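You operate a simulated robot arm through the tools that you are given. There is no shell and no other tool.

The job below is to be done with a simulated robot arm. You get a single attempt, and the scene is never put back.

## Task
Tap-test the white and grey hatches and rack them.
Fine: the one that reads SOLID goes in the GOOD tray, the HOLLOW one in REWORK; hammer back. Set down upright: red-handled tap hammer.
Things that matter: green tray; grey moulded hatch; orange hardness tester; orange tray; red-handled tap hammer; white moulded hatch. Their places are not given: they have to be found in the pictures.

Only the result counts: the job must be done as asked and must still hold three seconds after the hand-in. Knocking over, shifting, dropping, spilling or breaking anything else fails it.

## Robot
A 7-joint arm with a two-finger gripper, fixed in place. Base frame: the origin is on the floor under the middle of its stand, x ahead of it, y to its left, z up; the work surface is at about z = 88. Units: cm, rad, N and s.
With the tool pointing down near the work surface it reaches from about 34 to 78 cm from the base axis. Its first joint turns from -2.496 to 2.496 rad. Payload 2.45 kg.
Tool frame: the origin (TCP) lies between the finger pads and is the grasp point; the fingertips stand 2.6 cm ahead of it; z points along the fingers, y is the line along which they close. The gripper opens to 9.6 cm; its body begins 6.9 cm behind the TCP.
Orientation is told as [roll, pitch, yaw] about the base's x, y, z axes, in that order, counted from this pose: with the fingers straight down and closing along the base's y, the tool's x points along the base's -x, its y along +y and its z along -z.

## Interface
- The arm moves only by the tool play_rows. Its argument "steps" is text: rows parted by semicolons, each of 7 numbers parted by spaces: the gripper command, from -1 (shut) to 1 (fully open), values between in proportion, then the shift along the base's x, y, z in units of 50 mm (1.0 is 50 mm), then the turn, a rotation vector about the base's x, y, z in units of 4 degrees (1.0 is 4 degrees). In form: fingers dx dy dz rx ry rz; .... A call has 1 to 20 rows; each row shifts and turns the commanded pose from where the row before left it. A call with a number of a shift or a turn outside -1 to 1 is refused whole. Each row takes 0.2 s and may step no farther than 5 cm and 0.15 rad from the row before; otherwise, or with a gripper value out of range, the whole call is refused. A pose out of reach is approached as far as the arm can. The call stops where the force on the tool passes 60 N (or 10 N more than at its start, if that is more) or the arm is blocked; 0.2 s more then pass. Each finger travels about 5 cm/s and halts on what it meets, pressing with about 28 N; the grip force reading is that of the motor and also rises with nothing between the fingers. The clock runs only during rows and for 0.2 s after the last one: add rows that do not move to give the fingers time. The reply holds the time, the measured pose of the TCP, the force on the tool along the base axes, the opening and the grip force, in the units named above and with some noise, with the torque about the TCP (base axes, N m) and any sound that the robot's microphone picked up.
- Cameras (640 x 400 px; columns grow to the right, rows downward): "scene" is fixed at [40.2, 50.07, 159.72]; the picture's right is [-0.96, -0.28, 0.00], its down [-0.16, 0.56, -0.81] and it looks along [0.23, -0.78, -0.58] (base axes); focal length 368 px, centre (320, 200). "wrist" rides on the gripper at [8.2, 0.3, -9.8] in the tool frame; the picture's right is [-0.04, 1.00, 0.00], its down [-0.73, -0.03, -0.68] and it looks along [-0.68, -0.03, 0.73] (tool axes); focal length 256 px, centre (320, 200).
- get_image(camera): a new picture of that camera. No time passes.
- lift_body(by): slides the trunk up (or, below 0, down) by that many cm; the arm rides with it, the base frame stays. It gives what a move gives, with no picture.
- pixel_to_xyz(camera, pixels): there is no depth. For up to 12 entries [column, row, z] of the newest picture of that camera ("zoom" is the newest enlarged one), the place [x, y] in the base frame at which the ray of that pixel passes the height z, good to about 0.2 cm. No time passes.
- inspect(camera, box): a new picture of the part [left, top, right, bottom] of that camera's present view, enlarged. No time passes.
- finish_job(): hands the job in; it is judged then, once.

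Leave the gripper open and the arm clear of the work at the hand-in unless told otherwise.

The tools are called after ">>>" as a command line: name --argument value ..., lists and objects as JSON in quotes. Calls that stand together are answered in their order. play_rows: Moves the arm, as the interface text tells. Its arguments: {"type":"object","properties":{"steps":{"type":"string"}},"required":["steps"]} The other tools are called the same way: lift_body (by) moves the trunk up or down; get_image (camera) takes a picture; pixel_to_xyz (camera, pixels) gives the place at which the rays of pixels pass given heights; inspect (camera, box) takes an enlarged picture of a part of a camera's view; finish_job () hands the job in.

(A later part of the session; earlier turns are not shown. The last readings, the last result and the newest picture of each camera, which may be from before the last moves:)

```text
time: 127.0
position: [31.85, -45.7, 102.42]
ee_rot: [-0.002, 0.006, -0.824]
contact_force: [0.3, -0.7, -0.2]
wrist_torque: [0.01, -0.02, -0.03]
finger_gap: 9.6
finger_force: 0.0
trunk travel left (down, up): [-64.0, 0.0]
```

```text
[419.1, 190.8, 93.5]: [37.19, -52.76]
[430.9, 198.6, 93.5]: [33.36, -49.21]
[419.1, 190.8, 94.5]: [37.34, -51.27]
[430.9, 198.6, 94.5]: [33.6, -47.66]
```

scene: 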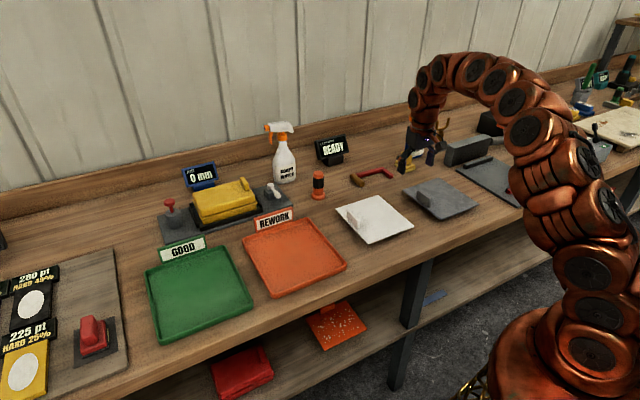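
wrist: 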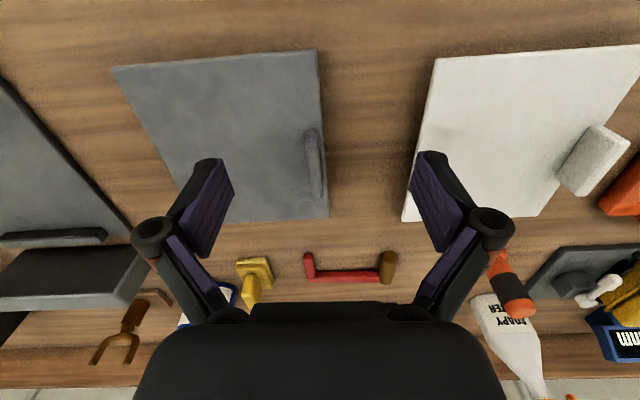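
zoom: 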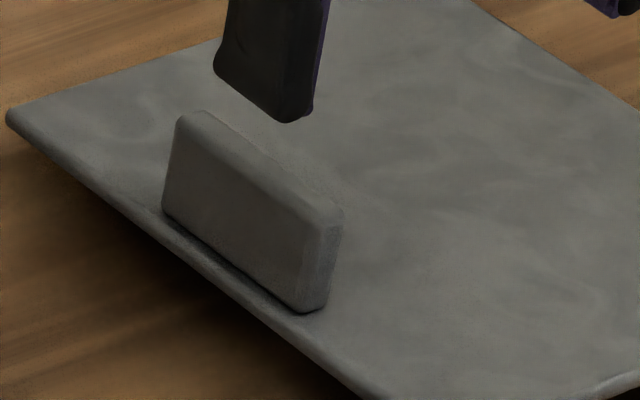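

The handle top is at z ≈ 93.8, centred at (35.3,-50.4), with the fingers already almost square to it. I'll move over it, go down and grip.

>>> play_rows --steps "0.1 0.2 -0.28 -0.1 0 0 0.13; 0.1 0.25 -0.33 -0.2 0 0 0.13; 0.1 0.24 -0.33 -0.2 0 0 0; 0.1 0 0 -0.3 0 0 0; 0.1 0 0 0 0 0 0"

>>> get_image --camera "wrist"

>>> inspect --camera "scene" --box '[390, 150, 490, 225]'

```text
time: 128.2
position: [35.25, -50.64, 98.63]
ee_rot: [-0.003, 0.006, -0.809]
contact_force: [0.5, 1.3, -0.1]
wrist_torque: [0.0, -0.04, 0.01]
finger_gap: 5.28
finger_force: 0.1
trunk travel left (down, up): [-64.0, 0.0]
```

```text
taken
```

wrist: 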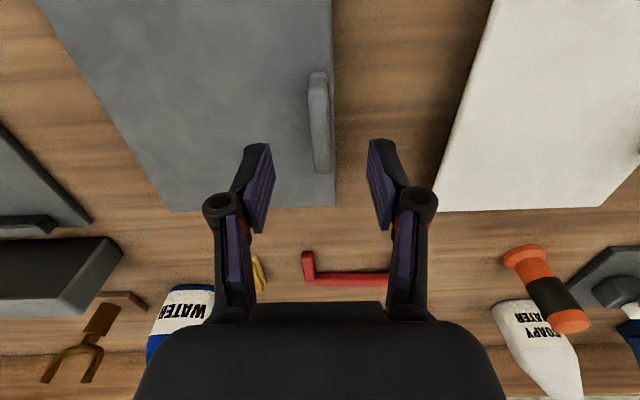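

```text
5.33 times, centred on (440, 188) of scene
```

zoom: 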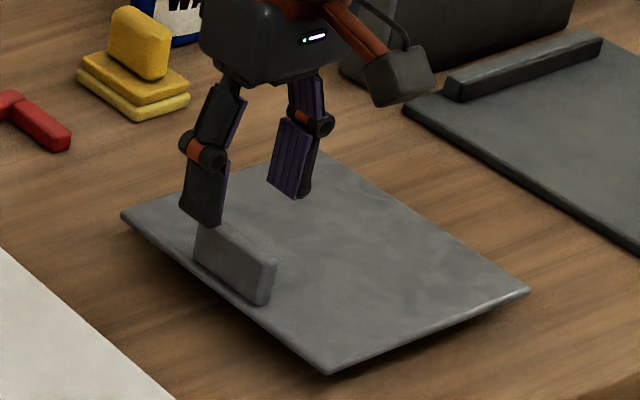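

The handle is centred between the fingers. Going down to z 93.6 and closing.

>>> play_rows --steps "0.1 0 0 -0.3 0 0 0; 0.1 0 0 -0.3 0 0 0; 0.1 0 0 -0.25 0 0 0; 0.1 0 0 -0.14 0 0 0; 0.1 0 0 0 0 0 0; -0.4 0 0 0 0 0 0; -0.7 0 0 0 0 0 0; -1 0 0 0 0 0 0; -1 0 0 0 0 0 0"

>>> inspect --camera "scene" --box '[390, 150, 490, 225]'

```text
time: 130.2
position: [35.15, -50.49, 93.69]
ee_rot: [0.0, 0.005, -0.808]
contact_force: [-0.3, -0.1, 0.9]
wrist_torque: [-0.02, -0.05, 0.06]
finger_gap: 1.16
finger_force: 28.4
trunk travel left (down, up): [-64.0, 0.0]
```

```text
5.33 times, centred on (440, 188) of scene
```

zoom: 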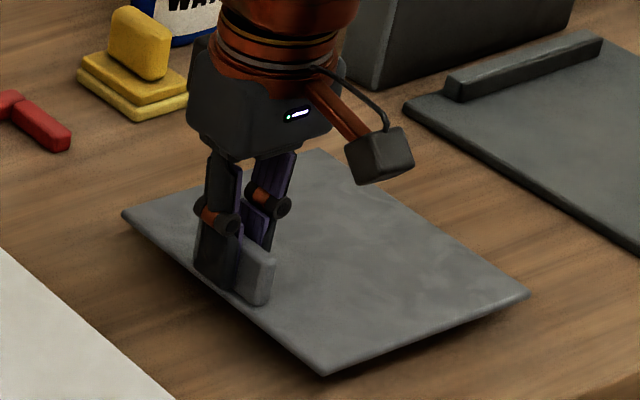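

Handle gripped (1.16 cm). I'll lift slowly by 2 cm and check the hatch's attitude.

>>> play_rows --steps "-1 0 0 0.04 0 0 0; -1 0 0 0.06 0 0 0; -1 0 0 0.1 0 0 0; -1 0 0 0.1 0 0 0; -1 0 0 0.1 0 0 0; -1 0 0 0 0 0 0"

>>> inspect --camera "scene" --box '[390, 150, 490, 225]'

>>> get_image --camera "wrist"

```text
time: 131.6
position: [35.25, -50.39, 95.83]
ee_rot: [-0.001, 0.006, -0.807]
contact_force: [0.2, 0.2, -1.4]
wrist_torque: [0.08, -0.09, 0.0]
finger_gap: 1.17
finger_force: 27.4
trunk travel left (down, up): [-64.0, 0.0]
```

```text
5.33 times, centred on (440, 188) of scene
```

zoom: 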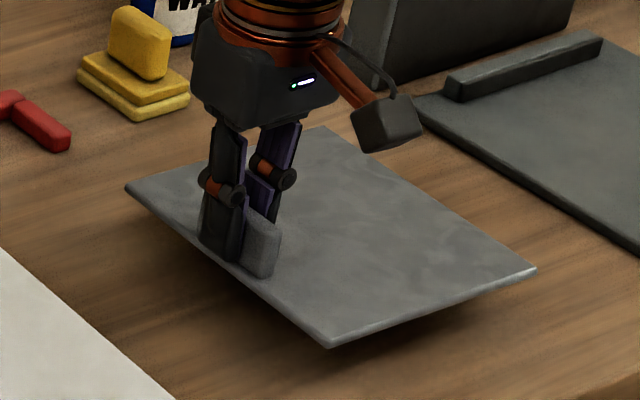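

```text
taken
```

wrist: 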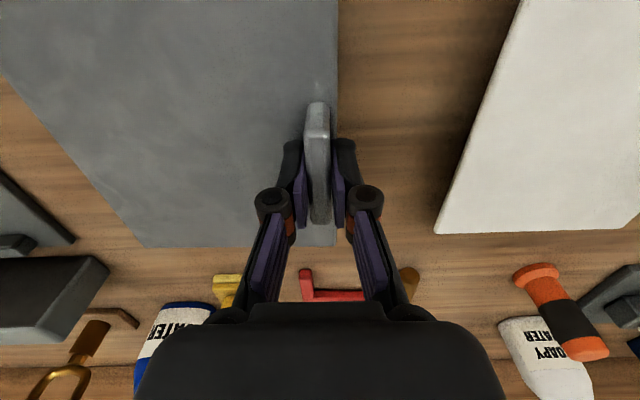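

The hatch is light and stays level. Before carrying it, I'll look at the orange tray closely to place it well.

>>> inspect --camera "scene" --box '[235, 195, 355, 305]'

>>> inspect --camera "scene" --box '[135, 225, 265, 350]'

```text
3.64 times, centred on (295, 250) of scene
```

zoom: 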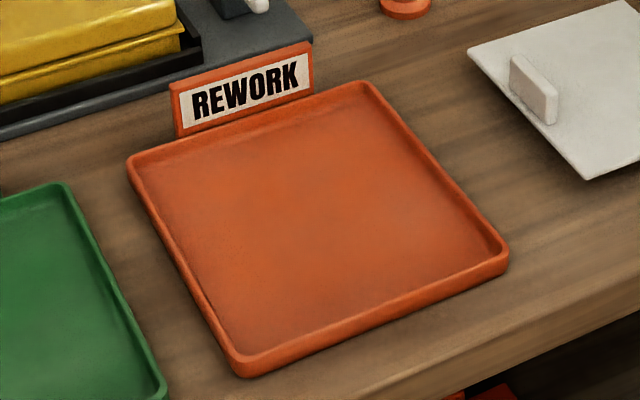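

```text
3.20 times, centred on (200, 288) of scene
```

zoom: 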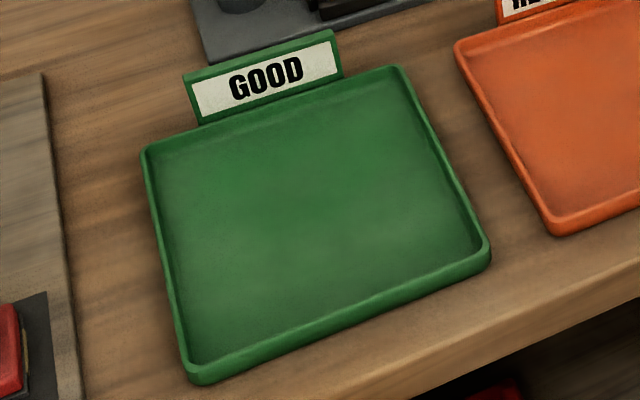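

>>> pixel_to_xyz --camera "scene" --pixels '[[242.9, 238.5, 89.6], [306.8, 217.8, 89.6], [346.0, 264.5, 89.6], [272.6, 293.6, 89.6], [145, 271.5, 89.6], [223.5, 246.5, 89.6], [253, 301, 89.6], [160.5, 343, 89.6], [255, 228, 89.6], [292, 218, 93.5]]'

```text
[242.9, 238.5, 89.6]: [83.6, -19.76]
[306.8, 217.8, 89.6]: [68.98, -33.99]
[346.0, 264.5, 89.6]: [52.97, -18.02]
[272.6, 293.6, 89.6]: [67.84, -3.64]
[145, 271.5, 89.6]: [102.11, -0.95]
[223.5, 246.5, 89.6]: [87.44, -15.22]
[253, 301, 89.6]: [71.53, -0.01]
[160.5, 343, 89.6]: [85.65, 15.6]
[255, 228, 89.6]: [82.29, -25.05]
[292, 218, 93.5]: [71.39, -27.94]
```

The tray centre is (68.35,-18.85), so the handle should end near (73.0,-14.3). I'll lift the hatch and carry it across above everything.

>>> play_rows --steps "-1 0 0 0.2 0 0 0; -1 0 0 0.35 0 0 0; -1 0 0 0.4 0 0 0; -1 0 0 0.45 0 0 0; -1 0.2 0.19 0.1 0 0 0; -1 0.4 0.38 0 0 0 0; -1 0.5 0.48 0 0 0 0; -1 0.5 0.48 0 0 0 0; -1 0.5 0.48 0 0 0 0; -1 0.5 0.48 0 0 0 0; -1 0.5 0.48 0 0 0 0; -1 0.5 0.48 0 0 0 0; -1 0.5 0.48 0 0 0 0; -1 0.5 0.48 0 0 0 0; -1 0.5 0.48 0 0 0 0; -1 0.5 0.48 0 0 0 0; -1 0.4 0.38 0 0 0 0; -1 0.2 0.19 0 0 0 0; -1 0 0 0 0 0 0"

>>> get_image --camera "scene"

>>> get_image --camera "wrist"

```text
time: 135.6
position: [66.26, -20.69, 103.17]
ee_rot: [-0.002, 0.005, -0.809]
contact_force: [-0.7, 0.5, -0.9]
wrist_torque: [0.1, -0.1, -0.01]
finger_gap: 1.15
finger_force: 28.3
trunk travel left (down, up): [-64.0, 0.0]
```

```text
taken
```

scene: 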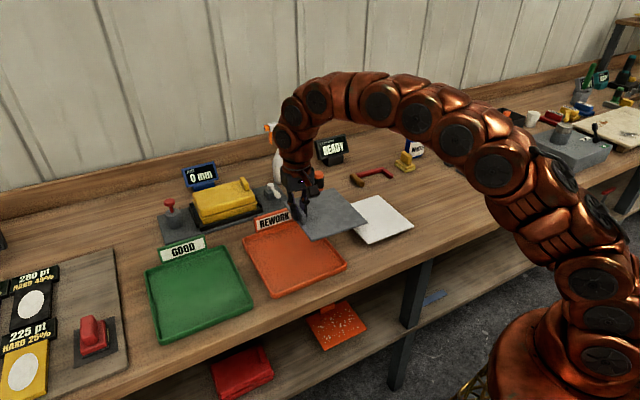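

```text
taken
```

wrist: 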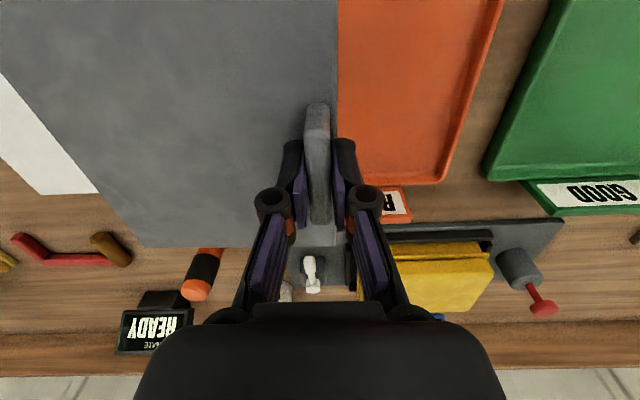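

Over the orange tray. Moving the last bit to the target and lowering to z 98.

>>> play_rows --steps "-1 0.3 0.28 -0.2 0 0 0; -1 0.36 0.34 -0.3 0 0 0; -1 0.36 0.34 -0.3 0 0 0; -1 0.32 0.32 -0.23 0 0 0; -1 0 0 0 0 0 0"

>>> get_image --camera "wrist"

>>> inspect --camera "scene" --box '[225, 165, 365, 305]'

```text
time: 136.8
position: [73.15, -14.54, 97.82]
ee_rot: [-0.003, 0.006, -0.808]
contact_force: [0.1, -0.3, -2.6]
wrist_torque: [0.06, -0.07, -0.02]
finger_gap: 1.2
finger_force: 28.2
trunk travel left (down, up): [-64.0, 0.0]
```

```text
taken
```

wrist: 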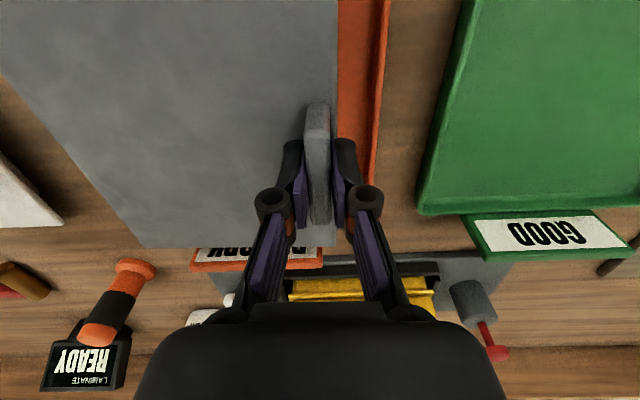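

```text
2.86 times, centred on (295, 235) of scene
```

zoom: 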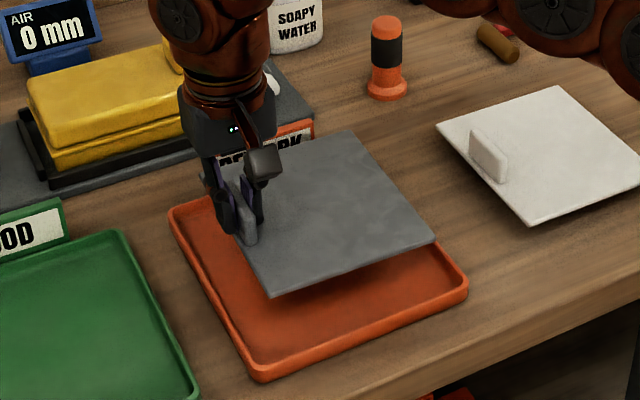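

>>> pixel_to_xyz --camera "scene" --pixels '[[306, 211.2, 94.8], [335.1, 250, 94.8], [277.4, 268.8, 94.8], [306, 211.2, 95.2], [335.1, 250, 95.2], [277.4, 268.8, 95.2]]'

>>> pixel_to_xyz --camera "wrist" --pixels '[[140, 247, 94.8], [338, 247, 94.8], [375, 190, 89.6], [388, 0, 89.6]]'

```text
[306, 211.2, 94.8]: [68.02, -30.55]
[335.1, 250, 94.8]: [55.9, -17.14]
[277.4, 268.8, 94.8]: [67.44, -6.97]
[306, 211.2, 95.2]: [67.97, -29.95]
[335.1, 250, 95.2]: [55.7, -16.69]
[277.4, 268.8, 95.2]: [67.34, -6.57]
```

```text
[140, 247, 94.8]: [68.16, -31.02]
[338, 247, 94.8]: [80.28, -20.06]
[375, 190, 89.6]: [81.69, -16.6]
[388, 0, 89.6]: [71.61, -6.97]
```

The hatch footprint is centred in the tray to within half a centimetre. Lowering to the tray floor.

>>> play_rows --steps "-1 0.02 0 -0.2 0 0 0; -1 0.02 0 -0.2 0 0 0; -1 0 0 -0.15 0 0 0; -1 0 0 -0.08 0 0 0; -1 0 0 0 0 0 0"

>>> play_rows --steps "-1 0 0 -0.05 0 0 0; -1 0 0 0 0 0 0"

```text
time: 138.0
position: [73.25, -14.47, 94.81]
ee_rot: [-0.001, 0.006, -0.808]
contact_force: [0.0, -1.4, -2.3]
wrist_torque: [0.13, -0.09, -0.02]
finger_gap: 1.16
finger_force: 28.0
trunk travel left (down, up): [-64.0, 0.0]
```

```text
time: 138.6
position: [73.32, -14.41, 94.66]
ee_rot: [-0.003, 0.004, -0.808]
contact_force: [0.1, 0.0, -1.3]
wrist_torque: [0.04, -0.03, 0.0]
finger_gap: 1.12
finger_force: 27.8
trunk travel left (down, up): [-64.0, 0.0]
```

>>> play_rows --steps "-1 0 0 -0.04 0 0 0; -1 0 0 0 0 0 0"

>>> play_rows --steps "-1 0 0 -0.04 0 0 0; -1 0 0 0 0 0 0"

>>> inspect --camera "scene" --box '[225, 165, 365, 305]'

```text
time: 139.2
position: [73.28, -14.47, 94.49]
ee_rot: [0.0, 0.006, -0.81]
contact_force: [0.4, 0.0, -1.2]
wrist_torque: [-0.02, -0.09, 0.06]
finger_gap: 1.15
finger_force: 28.0
trunk travel left (down, up): [-64.0, 0.0]
```

```text
time: 139.8
position: [73.2, -14.31, 94.54]
ee_rot: [0.0, 0.0, -0.807]
contact_force: [4.3, -1.6, 10.4]
wrist_torque: [0.52, 0.41, -0.07]
finger_gap: 1.14
finger_force: 28.1
trunk travel left (down, up): [-64.0, 0.0]
```

```text
2.86 times, centred on (295, 235) of scene
```

zoom: 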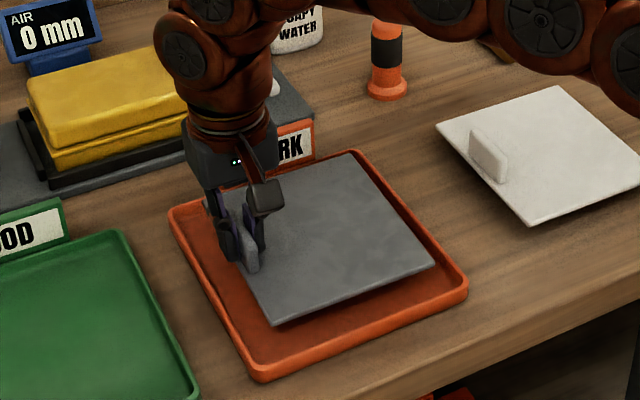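

It's down on the tray floor. Opening and rising straight up.

>>> play_rows --steps "-0.7 0 0 0.01 0 0 0; -0.5 0 0 0 0 0 0; -0.2 0 0 0 0 0 0; -0.1 0 0 0 0 0 0; -0.1 0 0 0.2 0 0 0; -0.1 0 0 0.3 0 0 0; -0.1 -0.1 0 0.3 0 0 0; -0.1 -0.2 0 0.3 0 0 0; -0.1 -0.2 0 0.2 0 0 0; -0.1 0 0 0 0 0 0"

>>> get_image --camera "scene"

>>> get_image --camera "wrist"

```text
time: 142.0
position: [70.76, -14.41, 100.83]
ee_rot: [-0.002, 0.004, -0.807]
contact_force: [0.1, -0.7, -0.5]
wrist_torque: [-0.02, -0.06, -0.02]
finger_gap: 4.31
finger_force: 0.0
trunk travel left (down, up): [-64.0, 0.0]
```

```text
taken
```

scene: 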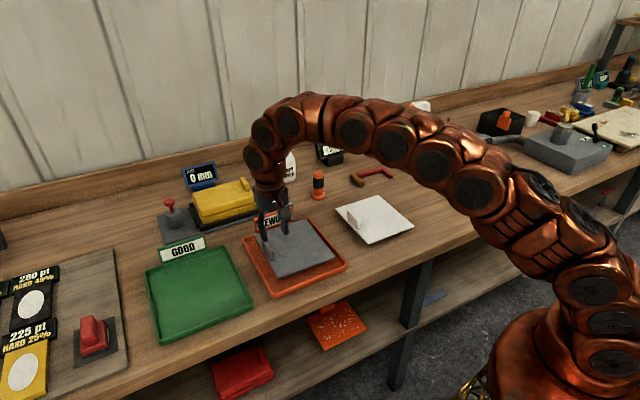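

```text
taken
```

wrist: 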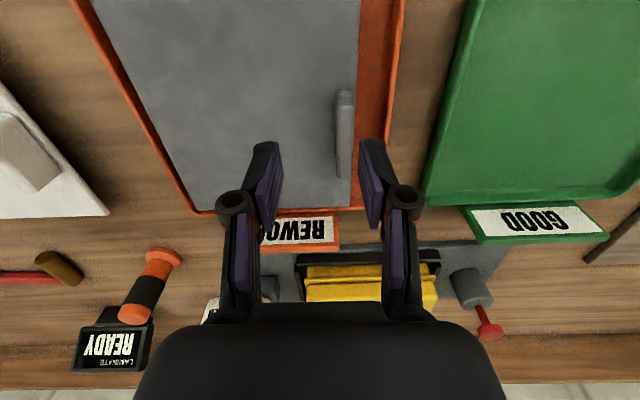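

The grey hatch is in REWORK. Moving to view the white hatch's handle.

>>> play_rows --steps "-0.1 -0.3 -0.16 0.2 0 0 0; -0.1 -0.55 -0.3 0.2 0 0 0; -0.1 -0.6 -0.32 0 0 0 0; -0.1 -0.6 -0.32 0 0 0 0; -0.1 -0.6 -0.32 0 0 0 0; -0.1 -0.6 -0.32 0 0 0 0; -0.1 -0.6 -0.32 0 0 0 0; -0.1 -0.5 -0.27 0 0 0 0; -0.1 -0.3 -0.17 0 0 0 0; 0.1 0 0 0 0 0 0"

>>> get_image --camera "wrist"

>>> inspect --camera "scene" --box '[325, 190, 425, 250]'

```text
time: 144.2
position: [47.25, -27.11, 102.99]
ee_rot: [-0.002, 0.004, -0.808]
contact_force: [-0.4, 0.1, -0.5]
wrist_torque: [-0.01, -0.01, 0.01]
finger_gap: 5.28
finger_force: 0.0
trunk travel left (down, up): [-64.0, 0.0]
```

```text
taken
```

wrist: 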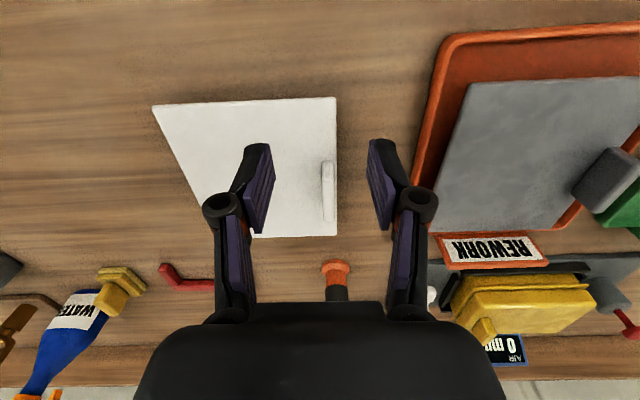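

```text
6.40 times, centred on (375, 220) of scene
```

zoom: 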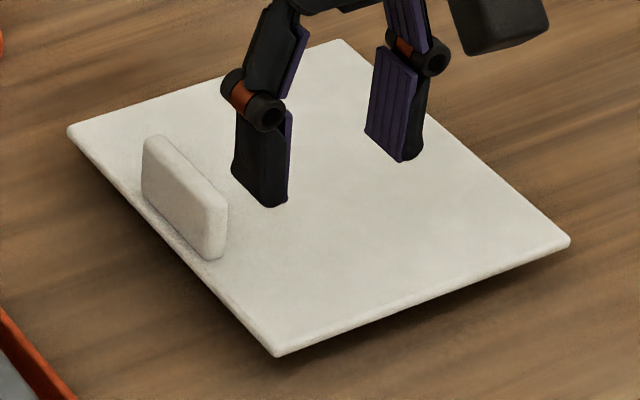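

>>> inspect --camera "wrist" --box '[260, 130, 400, 250]'

```text
3.33 times, centred on (330, 190) of wrist
```

zoom: 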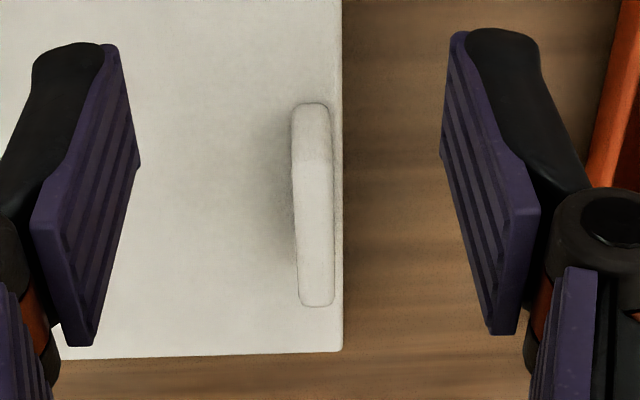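

>>> pixel_to_xyz --camera "wrist" --pixels '[[327.7, 180, 93.8], [329.2, 221, 93.8], [152, 105, 90.5], [337, 98, 90.5], [337, 235, 90.5]]'

>>> pixel_to_xyz --camera "scene" --pixels '[[349.2, 210.8, 93.8], [358.6, 221.5, 93.8], [335.7, 209.2, 90.5], [378.1, 195.2, 90.5], [414, 226.5, 90.5], [368.4, 244.2, 90.5]]'

```text
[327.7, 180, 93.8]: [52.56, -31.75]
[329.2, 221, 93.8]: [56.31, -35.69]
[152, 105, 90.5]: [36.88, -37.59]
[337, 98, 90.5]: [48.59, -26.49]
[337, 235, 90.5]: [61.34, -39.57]
```

```text
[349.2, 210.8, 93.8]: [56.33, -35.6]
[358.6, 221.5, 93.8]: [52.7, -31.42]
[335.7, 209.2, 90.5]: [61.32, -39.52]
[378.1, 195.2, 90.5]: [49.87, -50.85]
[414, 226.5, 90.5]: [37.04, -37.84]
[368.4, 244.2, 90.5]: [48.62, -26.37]
```

Both cameras agree: handle centre (54.45,-33.6), hatch centre (49.2,-38.6). I'll grip it the same way.

>>> play_rows --steps "0.1 0.4 -0.36 -0.1 0 0 0; 0.1 0.5 -0.45 -0.3 0 0 0; 0.1 0.4 -0.36 -0.3 0 0 0; 0.1 0.14 -0.13 -0.3 0 0 0; 0.1 0 0 -0.3 0 0 0; 0.1 0 0 -0.3 0 0 0; 0.1 0 0 0 0 0 0"

>>> get_image --camera "wrist"

```text
time: 145.8
position: [54.77, -33.18, 94.72]
ee_rot: [-0.002, 0.005, -0.808]
contact_force: [-0.3, -0.3, 0.6]
wrist_torque: [0.0, 0.0, 0.0]
finger_gap: 5.27
finger_force: 0.0
trunk travel left (down, up): [-64.0, 0.0]
```

```text
taken
```

wrist: 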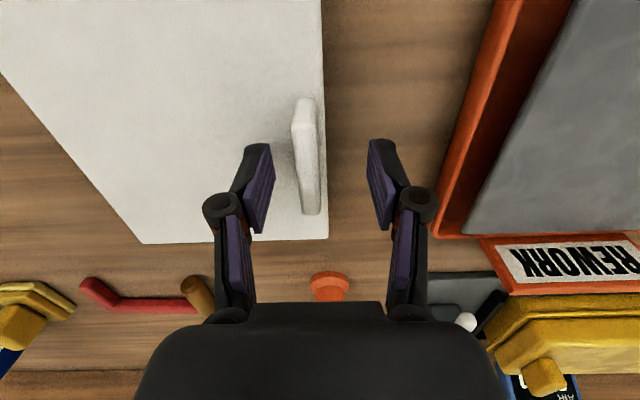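

The handle is half a centimetre to the left. I'll correct, lower to 93.6 and close.

>>> play_rows --steps "0.1 -0.07 -0.075 0 0 0 0; 0.1 0 0 -0.14 0 0 0; 0.1 0 0 -0.08 0 0 0; -0.4 0 0 0 0 0 0; -0.7 0 0 0 0 0 0; -1 0 0 0 0 0 0; -1 0 0 0 0 0 0; -1 0 0 0 0 0 0; -1 0 0 0.04 0 0 0; -1 0 0 0.08 0 0 0; -1 0 0 0.1 0 0 0; -1 0 0 0.1 0 0 0; -1 0 0 0 0 0 0"

>>> inspect --camera "scene" --box '[320, 170, 430, 250]'

>>> get_image --camera "wrist"

```text
time: 148.6
position: [54.23, -33.52, 95.36]
ee_rot: [-0.003, 0.006, -0.809]
contact_force: [0.5, -0.3, -1.2]
wrist_torque: [0.07, -0.11, -0.03]
finger_gap: 1.2
finger_force: 28.1
trunk travel left (down, up): [-64.0, 0.0]
```

```text
5.00 times, centred on (375, 210) of scene
```

zoom: 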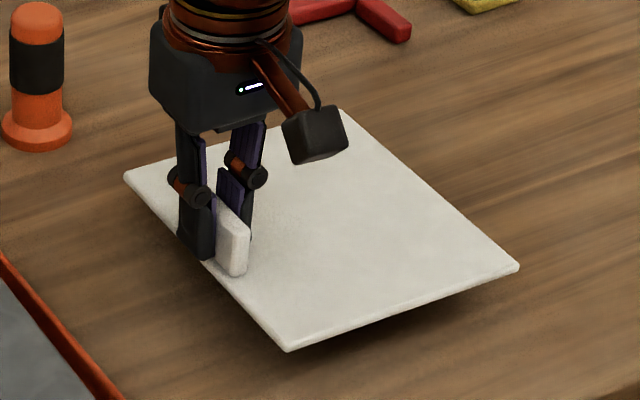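

```text
taken
```

wrist: 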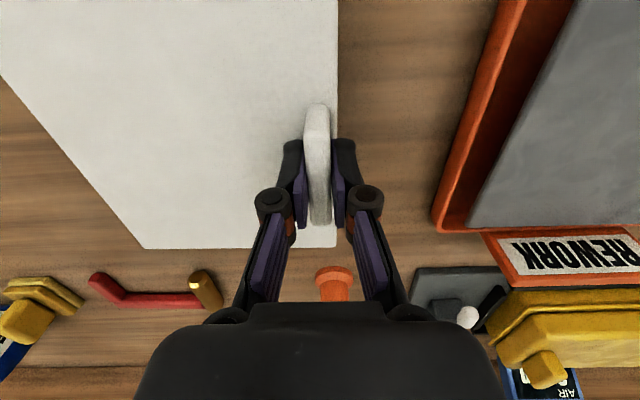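

The white hatch is held level. I'll lift it high, swing toward the green tray and turn it 180°, so its handle will sit on the tray's near side, within reach.

>>> play_rows --steps "-1 0 0 0.2 0 0 0; -1 0 0 0.4 0 0 0; -1 0 0 0.4 0 0 0; -1 0 0 0.4 0 0 0; -1 0 0 0.3 0 0 0; -1 0.05 0.15 0 0 0 0.5; -1 0.05 0.233 0 0 0 1; -1 0.05 0.233 0 0 0 1; -1 0.05 0.233 0 0 0 1; -1 0.05 0.233 0 0 0 1; -1 0.05 0.233 0 0 0 1; -1 0.05 0.233 0 0 0 1; -1 0.05 0.233 0 0 0 1; -1 0.05 0.233 0 0 0 1; -1 0.05 0.233 0 0 0 1; -1 0.05 0.233 0 0 0 1; -1 0.05 0.233 0 0 0 1; -1 0.05 0.233 0 0 0 1; -1 0.05 0.233 0 0 0 1; -1 0.05 0.233 0 0 0 1"

>>> get_image --camera "scene"

```text
time: 152.8
position: [58.05, -16.73, 103.79]
ee_rot: [-0.002, 0.005, 0.205]
contact_force: [0.5, -0.7, -2.9]
wrist_torque: [0.18, 0.06, -0.01]
finger_gap: 1.16
finger_force: 28.3
trunk travel left (down, up): [-64.0, 0.0]
```

```text
taken
```

scene: 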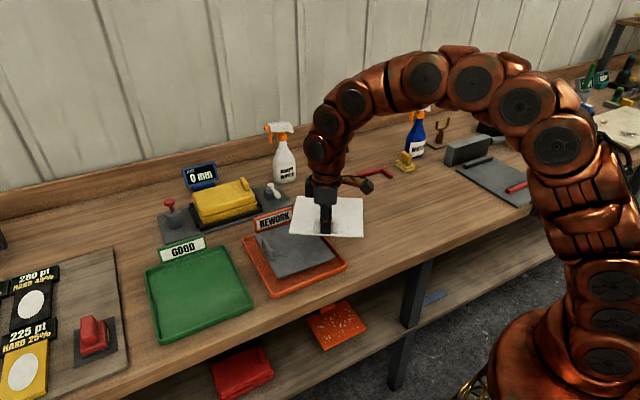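

>>> play_rows --steps "-1 0.02 0.05 0 0 0 1; -1 0.02 0.05 0 0 0 1; -1 0.02 0.05 0 0 0 1; -1 0.02 0.05 0 0 0 1; -1 0.02 0.05 0 0 0 1; -1 0.02 0.05 0 0 0 1; -1 0.02 0.05 0 0 0 1; -1 0.02 0.05 0 0 0 1; -1 0.02 0.05 0 0 0 1; -1 0.02 0.05 0 0 0 1; -1 0.02 0.05 0 0 0 1; -1 0.02 0.05 0 0 0 1; -1 0.02 0.05 0 0 0 1; -1 0.02 0.05 0 0 0 1; -1 0.02 0.05 0 0 0 1; -1 0.02 0.05 0 0 0 1; -1 0.02 0.05 0 0 0 1; -1 0.02 0.05 0 0 0 1; -1 0.02 0.05 0 0 0 1; -1 0.02 0.05 0 0 0 1"

>>> play_rows --steps "-1 0 0 0 0 0 1; -1 0 0 0 0 0 1; -1 0 0 0 0 0 1; -1 0 0 0 0 0 1; -1 0 0 0 0 0 1; -1 0 0 0 0 0 1; -1 0 0 0 0 0 1; -1 0 0 0 0 0 1; -1 0 0 0 0 0 1; -1 0 0 0 0 0 1; -1 0 0 0 0 0 0.7; -1 0 0 0 0 0 0"

>>> get_image --camera "scene"

>>> get_image --camera "wrist"

```text
time: 157.0
position: [60.01, -11.65, 103.83]
ee_rot: [-0.003, 0.007, 1.602]
contact_force: [0.3, 0.0, -1.1]
wrist_torque: [-0.02, 0.14, 0.0]
finger_gap: 1.13
finger_force: 27.9
trunk travel left (down, up): [-64.0, 0.0]
```

```text
time: 159.6
position: [59.89, -11.65, 103.82]
ee_rot: [-0.002, 0.006, 2.347]
contact_force: [-0.8, 0.3, -2.0]
wrist_torque: [-0.07, 0.11, 0.04]
finger_gap: 1.15
finger_force: 28.7
trunk travel left (down, up): [-64.0, 0.0]
```

```text
taken
```

scene: 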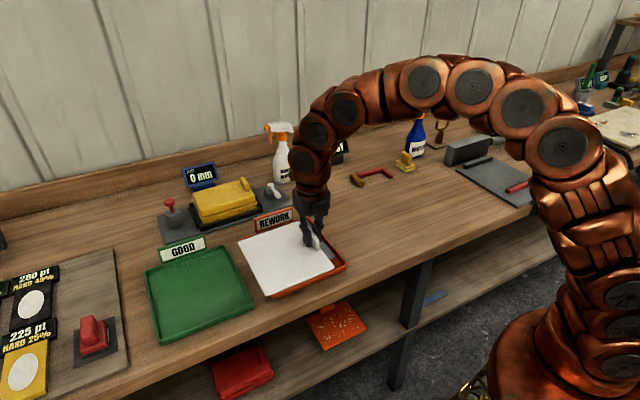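

```text
taken
```

wrist: 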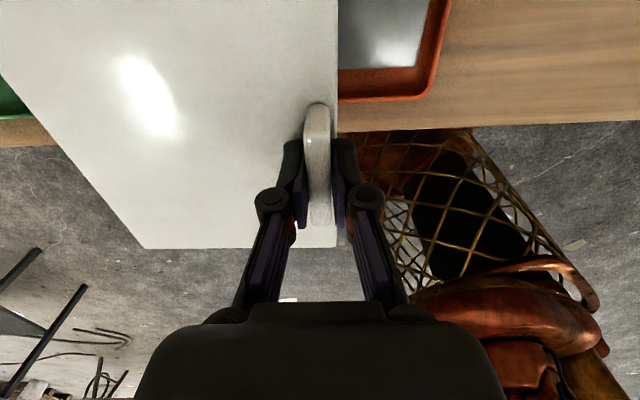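

The hatch is turned with its handle toward the robot. Now I move it out over the green tray, tilting about the closing axis to gain reach.

>>> play_rows --steps "-1 0.3 0.09 0 0 0 0; -1 0.6 0.18 0 -0.442 -0.442 0; -1 0.68 0.21 0 -0.442 -0.442 0; -1 0.68 0.21 -0.15 -0.442 -0.442 0; -1 0.66 0.2 -0.25 -0.442 -0.442 0; -1 0.6 0.18 -0.25 -0.442 -0.442 0; -1 0.35 0.11 -0.25 -0.442 -0.442 0; -1 0.17 0.07 0 0 0 0; -1 0 0 0 0 0 0"

>>> get_image --camera "scene"

>>> get_image --camera "wrist"

```text
time: 161.6
position: [80.04, -5.43, 99.3]
ee_rot: [-0.003, 0.268, 2.347]
contact_force: [-0.5, -0.7, -1.9]
wrist_torque: [-0.1, 0.13, -0.02]
finger_gap: 1.15
finger_force: 27.6
trunk travel left (down, up): [-64.0, 0.0]
```

```text
taken
```

scene: 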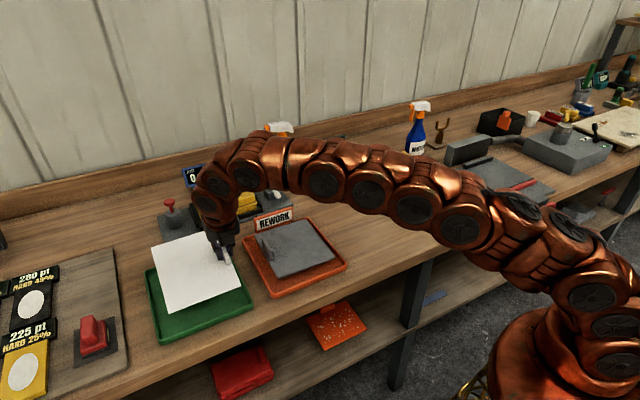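

```text
taken
```

wrist: 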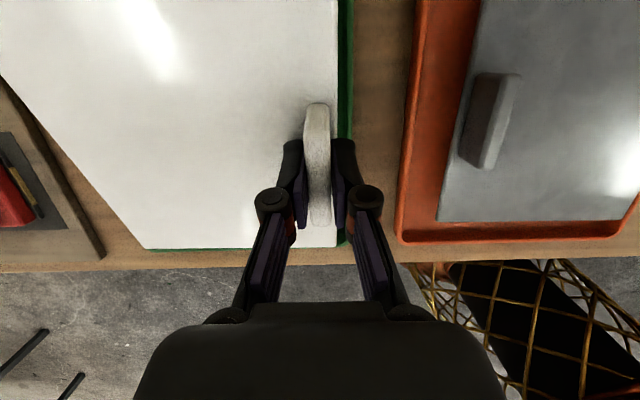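

Over the green tray. I'll nudge 0.5 cm further along the tray and lower to just above contact, then check the margins.

>>> play_rows --steps "-1 0.07 0.07 -0.1 0 0 0; -1 0 0 -0.15 0 0 0; -1 0 0 -0.1 0 0 0; -1 0 0 0 0 0 0"

>>> get_image --camera "wrist"

>>> inspect --camera "scene" --box '[135, 215, 265, 350]'

```text
time: 162.6
position: [80.61, -5.04, 97.61]
ee_rot: [-0.003, 0.266, 2.347]
contact_force: [-0.4, -0.2, -2.5]
wrist_torque: [-0.08, 0.07, -0.03]
finger_gap: 1.17
finger_force: 28.1
trunk travel left (down, up): [-64.0, 0.0]
```

```text
taken
```

wrist: 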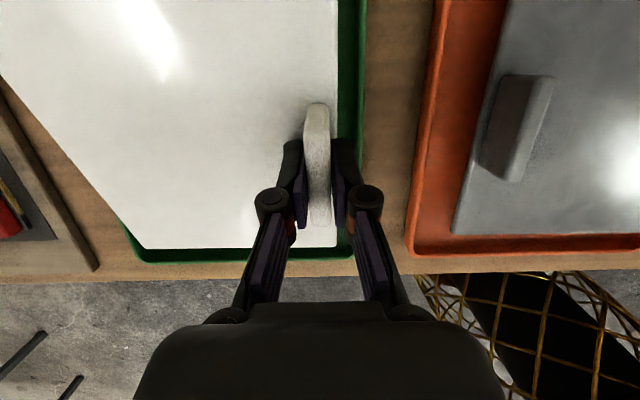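

```text
2.96 times, centred on (200, 282) of scene
```

zoom: 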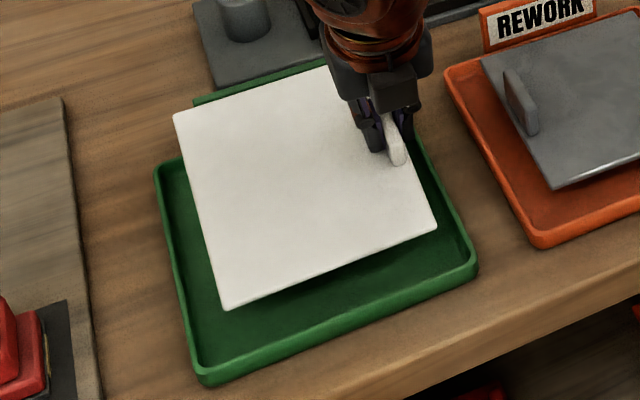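

>>> pixel_to_xyz --camera "wrist" --pixels '[[148, 249, 92.2], [338, 247, 92.2], [132, 258, 89.6], [350, 258, 89.6], [362, 100, 89.6], [366, 10, 89.6], [338, 100, 94.0], [338, 10, 95.5]]'

>>> pixel_to_xyz --camera "scene" --pixels '[[150.6, 253.1, 97], [168.6, 318.2, 92.2], [239, 291, 92.2]]'

```text
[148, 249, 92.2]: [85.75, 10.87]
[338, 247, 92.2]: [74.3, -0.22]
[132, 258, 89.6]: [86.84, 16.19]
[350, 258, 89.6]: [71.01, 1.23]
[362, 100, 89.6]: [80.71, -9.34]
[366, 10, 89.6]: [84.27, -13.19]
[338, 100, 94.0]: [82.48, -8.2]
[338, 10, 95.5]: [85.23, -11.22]
```

```text
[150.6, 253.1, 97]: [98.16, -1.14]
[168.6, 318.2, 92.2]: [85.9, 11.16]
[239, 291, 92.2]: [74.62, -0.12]
```

The margins: about 0.8 cm too far back and 0.5 cm too far right, with a 1.5° turn needed. I'll correct those, then lower to contact.

>>> play_rows --steps "-1 -0.022 0.092 0 0 0 0.18; -1 -0.022 0.092 0 0 0 0.17; -1 0 0 -0.08 0 0 0; -1 0 0 -0.06 0 0 0; -1 0 0 0 0 0 0"

>>> play_rows --steps "-1 0 0 -0.06 0 0 0; -1 0 0 -0.04 0 0 0; -1 0 0 0 0 0 0"

>>> inspect --camera "scene" --box '[135, 215, 265, 350]'

```text
time: 163.8
position: [80.37, -4.18, 96.84]
ee_rot: [-0.004, 0.267, 2.374]
contact_force: [-1.1, 0.2, -2.3]
wrist_torque: [-0.08, 0.14, -0.01]
finger_gap: 1.14
finger_force: 27.6
trunk travel left (down, up): [-64.0, 0.0]
```

```text
time: 164.6
position: [80.38, -4.1, 96.32]
ee_rot: [-0.004, 0.265, 2.372]
contact_force: [0.2, 0.1, -2.0]
wrist_torque: [-0.13, 0.1, -0.02]
finger_gap: 1.15
finger_force: 28.3
trunk travel left (down, up): [-64.0, 0.0]
```

```text
2.96 times, centred on (200, 282) of scene
```

zoom: 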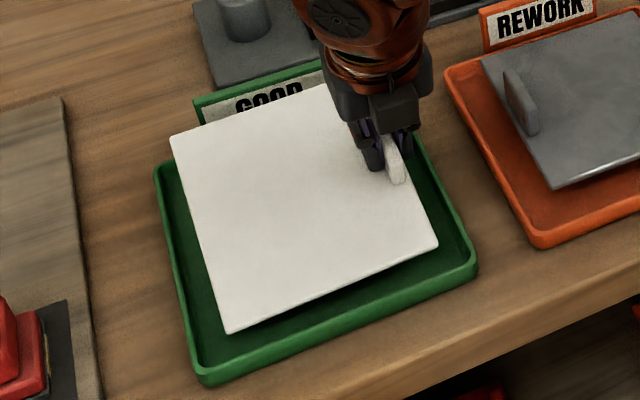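

>>> play_rows --steps "-1 0 0 -0.05 0 0 0; -1 0 0 -0.05 0 0 0; -1 0 0 0 0 0 0"

>>> play_rows --steps "-1 0 0 -0.05 0 0 0; -1 0 0 -0.05 0 0 0; -1 0 0 0 0 0 0"

```text
time: 165.4
position: [80.34, -4.22, 95.96]
ee_rot: [-0.007, 0.267, 2.373]
contact_force: [0.6, -1.0, 5.2]
wrist_torque: [0.27, 0.2, 0.01]
finger_gap: 1.15
finger_force: 28.0
trunk travel left (down, up): [-64.0, 0.0]
```

```text
time: 166.2
position: [80.36, -4.15, 95.4]
ee_rot: [-0.006, 0.266, 2.369]
contact_force: [2.5, -4.5, 13.0]
wrist_torque: [0.29, 0.35, -0.03]
finger_gap: 1.17
finger_force: 27.6
trunk travel left (down, up): [-64.0, 0.0]
```

The front edge is down and the hatch is starting to flatten. Checking the view.

>>> inspect --camera "scene" --box '[135, 215, 265, 350]'

>>> get_image --camera "wrist"

```text
2.96 times, centred on (200, 282) of scene
```

zoom: 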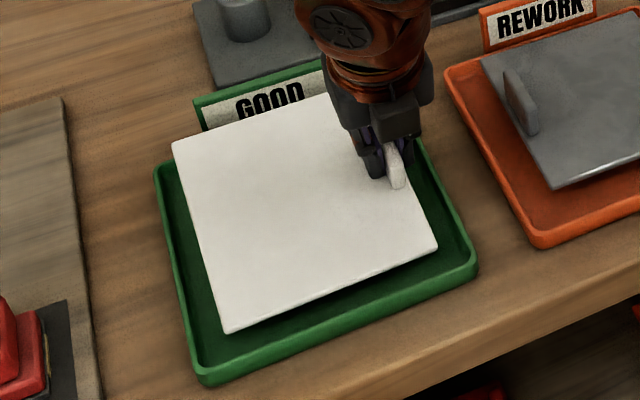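

```text
taken
```

wrist: 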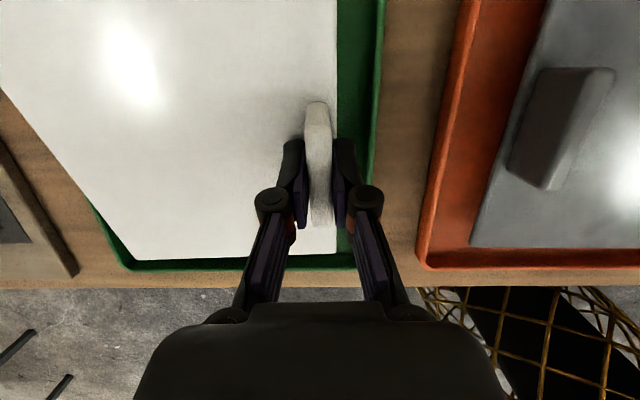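

It's rotating flat in the grip as planned. Continuing down gently, following the handle slightly outward.

>>> play_rows --steps "-1 0.02 -0.02 -0.05 0 0 0; -1 0.02 -0.02 -0.05 0 0 0; -1 0 0 0 0 0 0"

>>> play_rows --steps "-1 0.02 -0.02 -0.05 0 0 0; -1 0.02 -0.02 -0.04 0 0 0; -1 0 0 0 0 0 0"

>>> inspect --camera "scene" --box '[135, 215, 265, 350]'

```text
time: 167.0
position: [80.53, -4.35, 94.97]
ee_rot: [-0.006, 0.267, 2.371]
contact_force: [0.9, -1.7, 15.2]
wrist_torque: [0.61, 0.55, -0.01]
finger_gap: 1.16
finger_force: 28.2
trunk travel left (down, up): [-64.0, 0.0]
```

```text
time: 167.8
position: [80.68, -4.65, 94.5]
ee_rot: [-0.004, 0.267, 2.372]
contact_force: [1.9, 4.2, 10.8]
wrist_torque: [0.82, 0.43, -0.22]
finger_gap: 1.16
finger_force: 27.6
trunk travel left (down, up): [-64.0, 0.0]
```

```text
2.96 times, centred on (200, 282) of scene
```

zoom: 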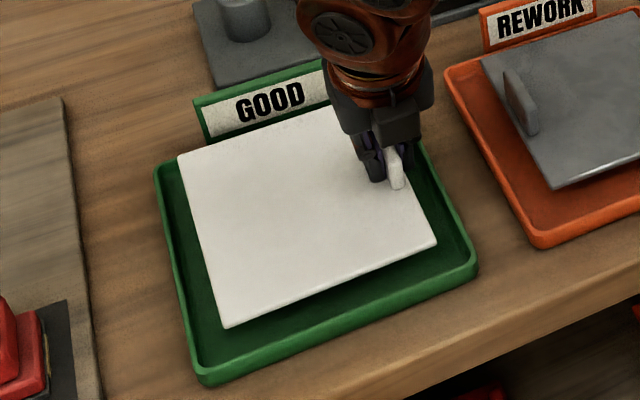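

>>> pixel_to_xyz --camera "scene" --pixels '[[152.1, 266.8, 91.3], [152.1, 266.8, 92.3], [168, 324.9, 91.3], [239.6, 295.5, 91.3], [144.5, 271, 89.6], [253, 306, 89.6], [160, 343, 89.6]]'

>>> get_image --camera "wrist"

```text
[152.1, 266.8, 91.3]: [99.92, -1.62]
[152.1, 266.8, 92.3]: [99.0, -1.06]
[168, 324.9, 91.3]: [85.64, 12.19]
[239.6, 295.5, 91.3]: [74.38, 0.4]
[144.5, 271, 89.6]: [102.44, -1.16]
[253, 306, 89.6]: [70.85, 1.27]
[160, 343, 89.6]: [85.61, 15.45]
```

```text
taken
```

wrist: 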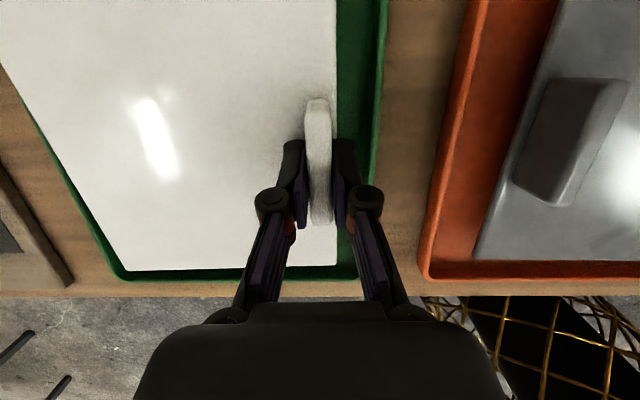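

The hatch lies well inside the green tray, with about 2–3 cm to the outer rim on every side. Releasing and backing out along the tool axis.

>>> play_rows --steps "-0.7 0 0 0 0 0 0; -0.5 0 0 0 0 0 0; -0.2 0 0 0 0 0 0; 0 0 0 0 0 0 0; 0 -0.037 0.037 0.19 0 0 0; 0 -0.055 0.055 0.29 0 0 0; 0 -0.1 0.055 0.29 0 0 0; 0 -0.2 0 0.29 0 0 0; 0 -0.3 0 0.2 0 0 0; 0 0 0 0 0 0 0"

>>> get_image --camera "scene"

>>> inspect --camera "scene" --box '[135, 200, 355, 350]'

```text
time: 170.0
position: [77.19, -3.77, 100.77]
ee_rot: [-0.002, 0.267, 2.373]
contact_force: [0.0, 0.7, -0.2]
wrist_torque: [0.03, 0.02, 0.0]
finger_gap: 4.79
finger_force: 0.0
trunk travel left (down, up): [-64.0, 0.0]
```

```text
taken
```

scene: 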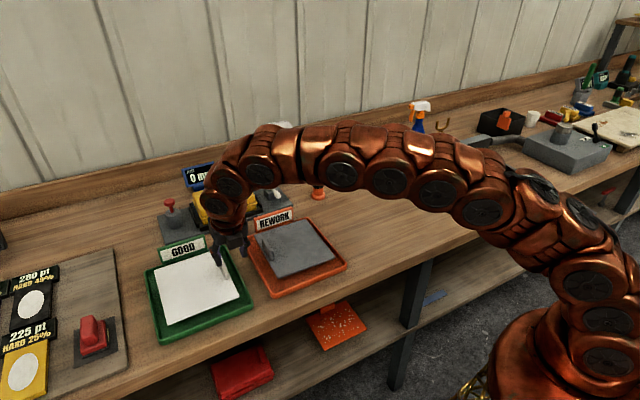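

```text
2.67 times, centred on (245, 275) of scene
```

zoom: 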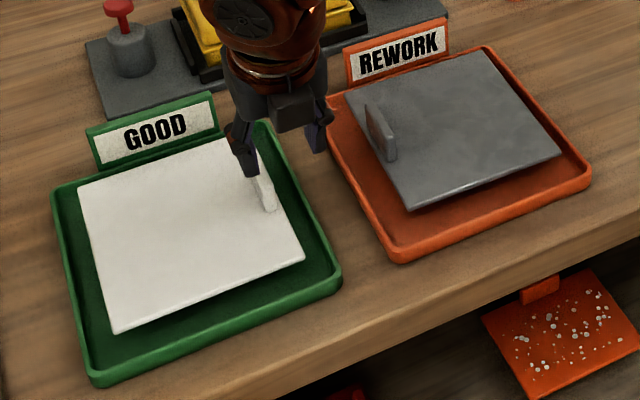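

Both hatches are racked. Now back to the hammer. I'll untilt, retract and turn the tool back round.

>>> play_rows --steps "0 -0.5 -0.1 0.2 0.663 0.663 0; 0 -0.5 -0.1 0.2 0.663 0.663 0; 0 -0.5 -0.1 0.1 0.663 0.663 0; 0 -0.5 -0.1 0 0.663 0.663 0; 0 -0.4 -0.1 0 0 0 -1; 0 -0.3 -0.1 0 0 0 -1; 0 0 -0.1 0 0 0 -1; 0 0 -0.1 0 0 0 -1; 0 0 -0.1 0 0 0 -1; 0 0 -0.1 0 0 0 -1; 0 0 -0.1 0 0 0 -1; 0 0 -0.1 0 0 0 -1; 0 0 -0.1 0 0 0 -1; 0 0 -0.1 0 0 0 -1; 0 0 -0.1 0 0 0 -1; 0 0 -0.1 0 0 0 -1; 0 0 -0.1 0 0 0 -1; 0 0 -0.1 0 0 0 -1; 0 0 -0.1 0 0 0 -1; 0 0 -0.1 0 0 0 -1"

>>> play_rows --steps "0 -0.1 -0.25 0 0 0 -1; 0 -0.1 -0.25 0 0 0 -1; 0 -0.1 -0.25 0 0 0 -1; 0 -0.1 -0.25 0 0 0 -1; 0 -0.1 -0.25 0 0 0 -1; 0 -0.1 -0.25 0 0 0 -1; 0 -0.1 -0.25 0 0 0 -1; 0 -0.1 -0.25 0 0 0 -1; 0 -0.1 -0.25 0 0 0 -1; 0 -0.1 -0.25 0 0 0 -1; 0 -0.1 -0.25 0 0 0 -1; 0 -0.1 -0.25 0 0 0 -1; 0 -0.1 -0.25 0 0 0 -1; 0 -0.1 -0.25 0 0 0 -1; 0 -0.1 -0.25 0 0 0 -1; 0 -0.1 -0.25 0 0 0 -1; 0 -0.1 -0.25 0 0 0 -1; 0 -0.1 -0.25 0 0 0 -1; 0 -0.1 -0.25 0 0 0 -1; 0 -0.1 -0.25 0 0 0 -1"

>>> play_rows --steps "0 -0.1 -0.2 0 0 0 -1; 0 -0.1 -0.2 0 0 0 -1; 0 -0.1 -0.2 0 0 0 -1; 0 0 -0.2 0 0 0 -1; 0 0 -0.2 0 0 0 -1; 0 0 -0.2 0 0 0 -1; 0 0 0 0 0 0 -1; 0 0 0 0 0 0 -1; 0 0 0 0 0 0 -1; 0 0 0 0 0 0 -0.6; 0 0 0 0 0 0 0"

>>> get_image --camera "wrist"

>>> get_image --camera "scene"

```text
time: 174.2
position: [63.89, -13.83, 103.34]
ee_rot: [-0.006, 0.007, 1.253]
contact_force: [0.3, 0.2, -0.3]
wrist_torque: [-0.04, -0.03, -0.02]
finger_gap: 4.79
finger_force: 0.0
trunk travel left (down, up): [-64.0, 0.0]
```

```text
time: 178.4
position: [53.65, -38.89, 103.18]
ee_rot: [-0.007, 0.006, -0.144]
contact_force: [-0.3, -0.2, 0.2]
wrist_torque: [-0.02, 0.02, 0.02]
finger_gap: 4.79
finger_force: 0.0
trunk travel left (down, up): [-64.0, 0.0]
```

```text
time: 180.8
position: [52.23, -44.87, 103.28]
ee_rot: [-0.007, 0.005, -0.813]
contact_force: [0.0, -1.9, 0.2]
wrist_torque: [0.01, 0.0, -0.03]
finger_gap: 4.8
finger_force: 0.0
trunk travel left (down, up): [-64.0, 0.0]
```

```text
taken
```

wrist: 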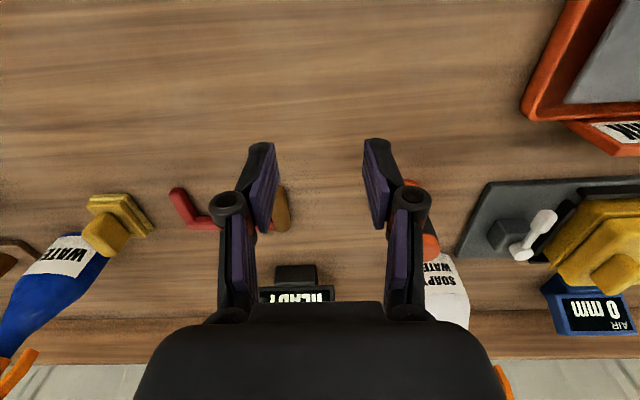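

```text
taken
```

scene: 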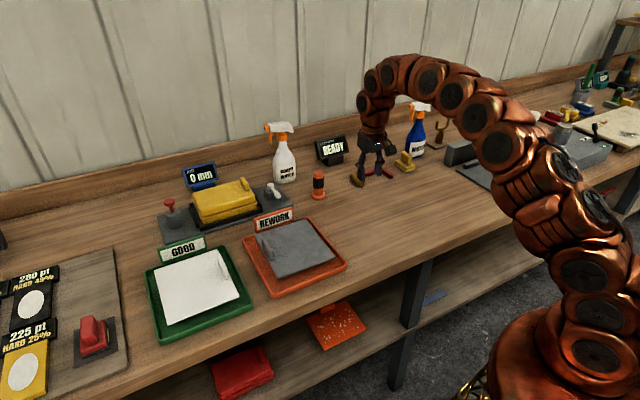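

>>> pixel_to_xyz --camera "wrist" --pixels '[[282, 190, 89], [283, 228, 89], [180, 190, 89], [205, 224, 89]]'

>>> play_rows --steps "0 -0.3 -0.3 0 0 0 0; 0 -0.4 -0.35 0 0 0 0; 0 -0.4 -0.35 0 0 0 0; 0 0 0 0 0 0 0"

>>> get_image --camera "wrist"

>>> inspect --camera "scene" --box '[335, 145, 415, 205]'

```text
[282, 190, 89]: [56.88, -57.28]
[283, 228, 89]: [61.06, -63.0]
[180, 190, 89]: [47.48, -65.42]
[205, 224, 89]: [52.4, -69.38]
```

```text
time: 181.8
position: [46.69, -49.82, 103.23]
ee_rot: [-0.009, 0.006, -0.81]
contact_force: [0.2, 0.9, -0.2]
wrist_torque: [0.01, -0.01, 0.0]
finger_gap: 4.81
finger_force: 0.0
trunk travel left (down, up): [-64.0, 0.0]
```

```text
taken
```

wrist: 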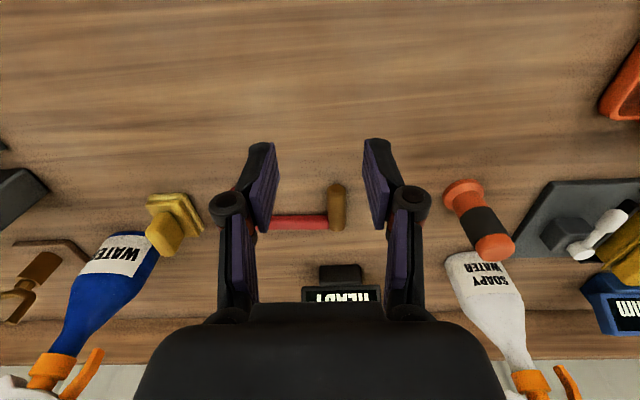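

```text
6.67 times, centred on (375, 175) of scene
```

zoom: 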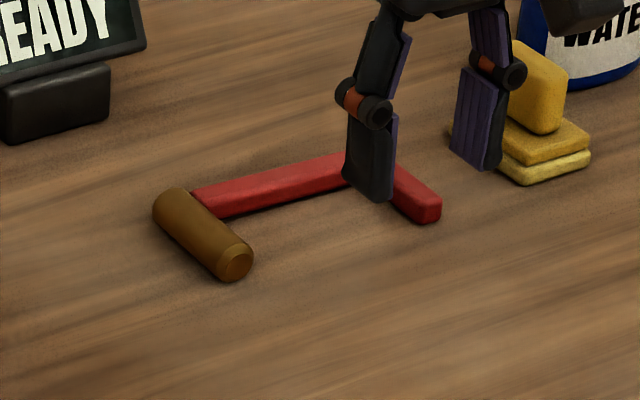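

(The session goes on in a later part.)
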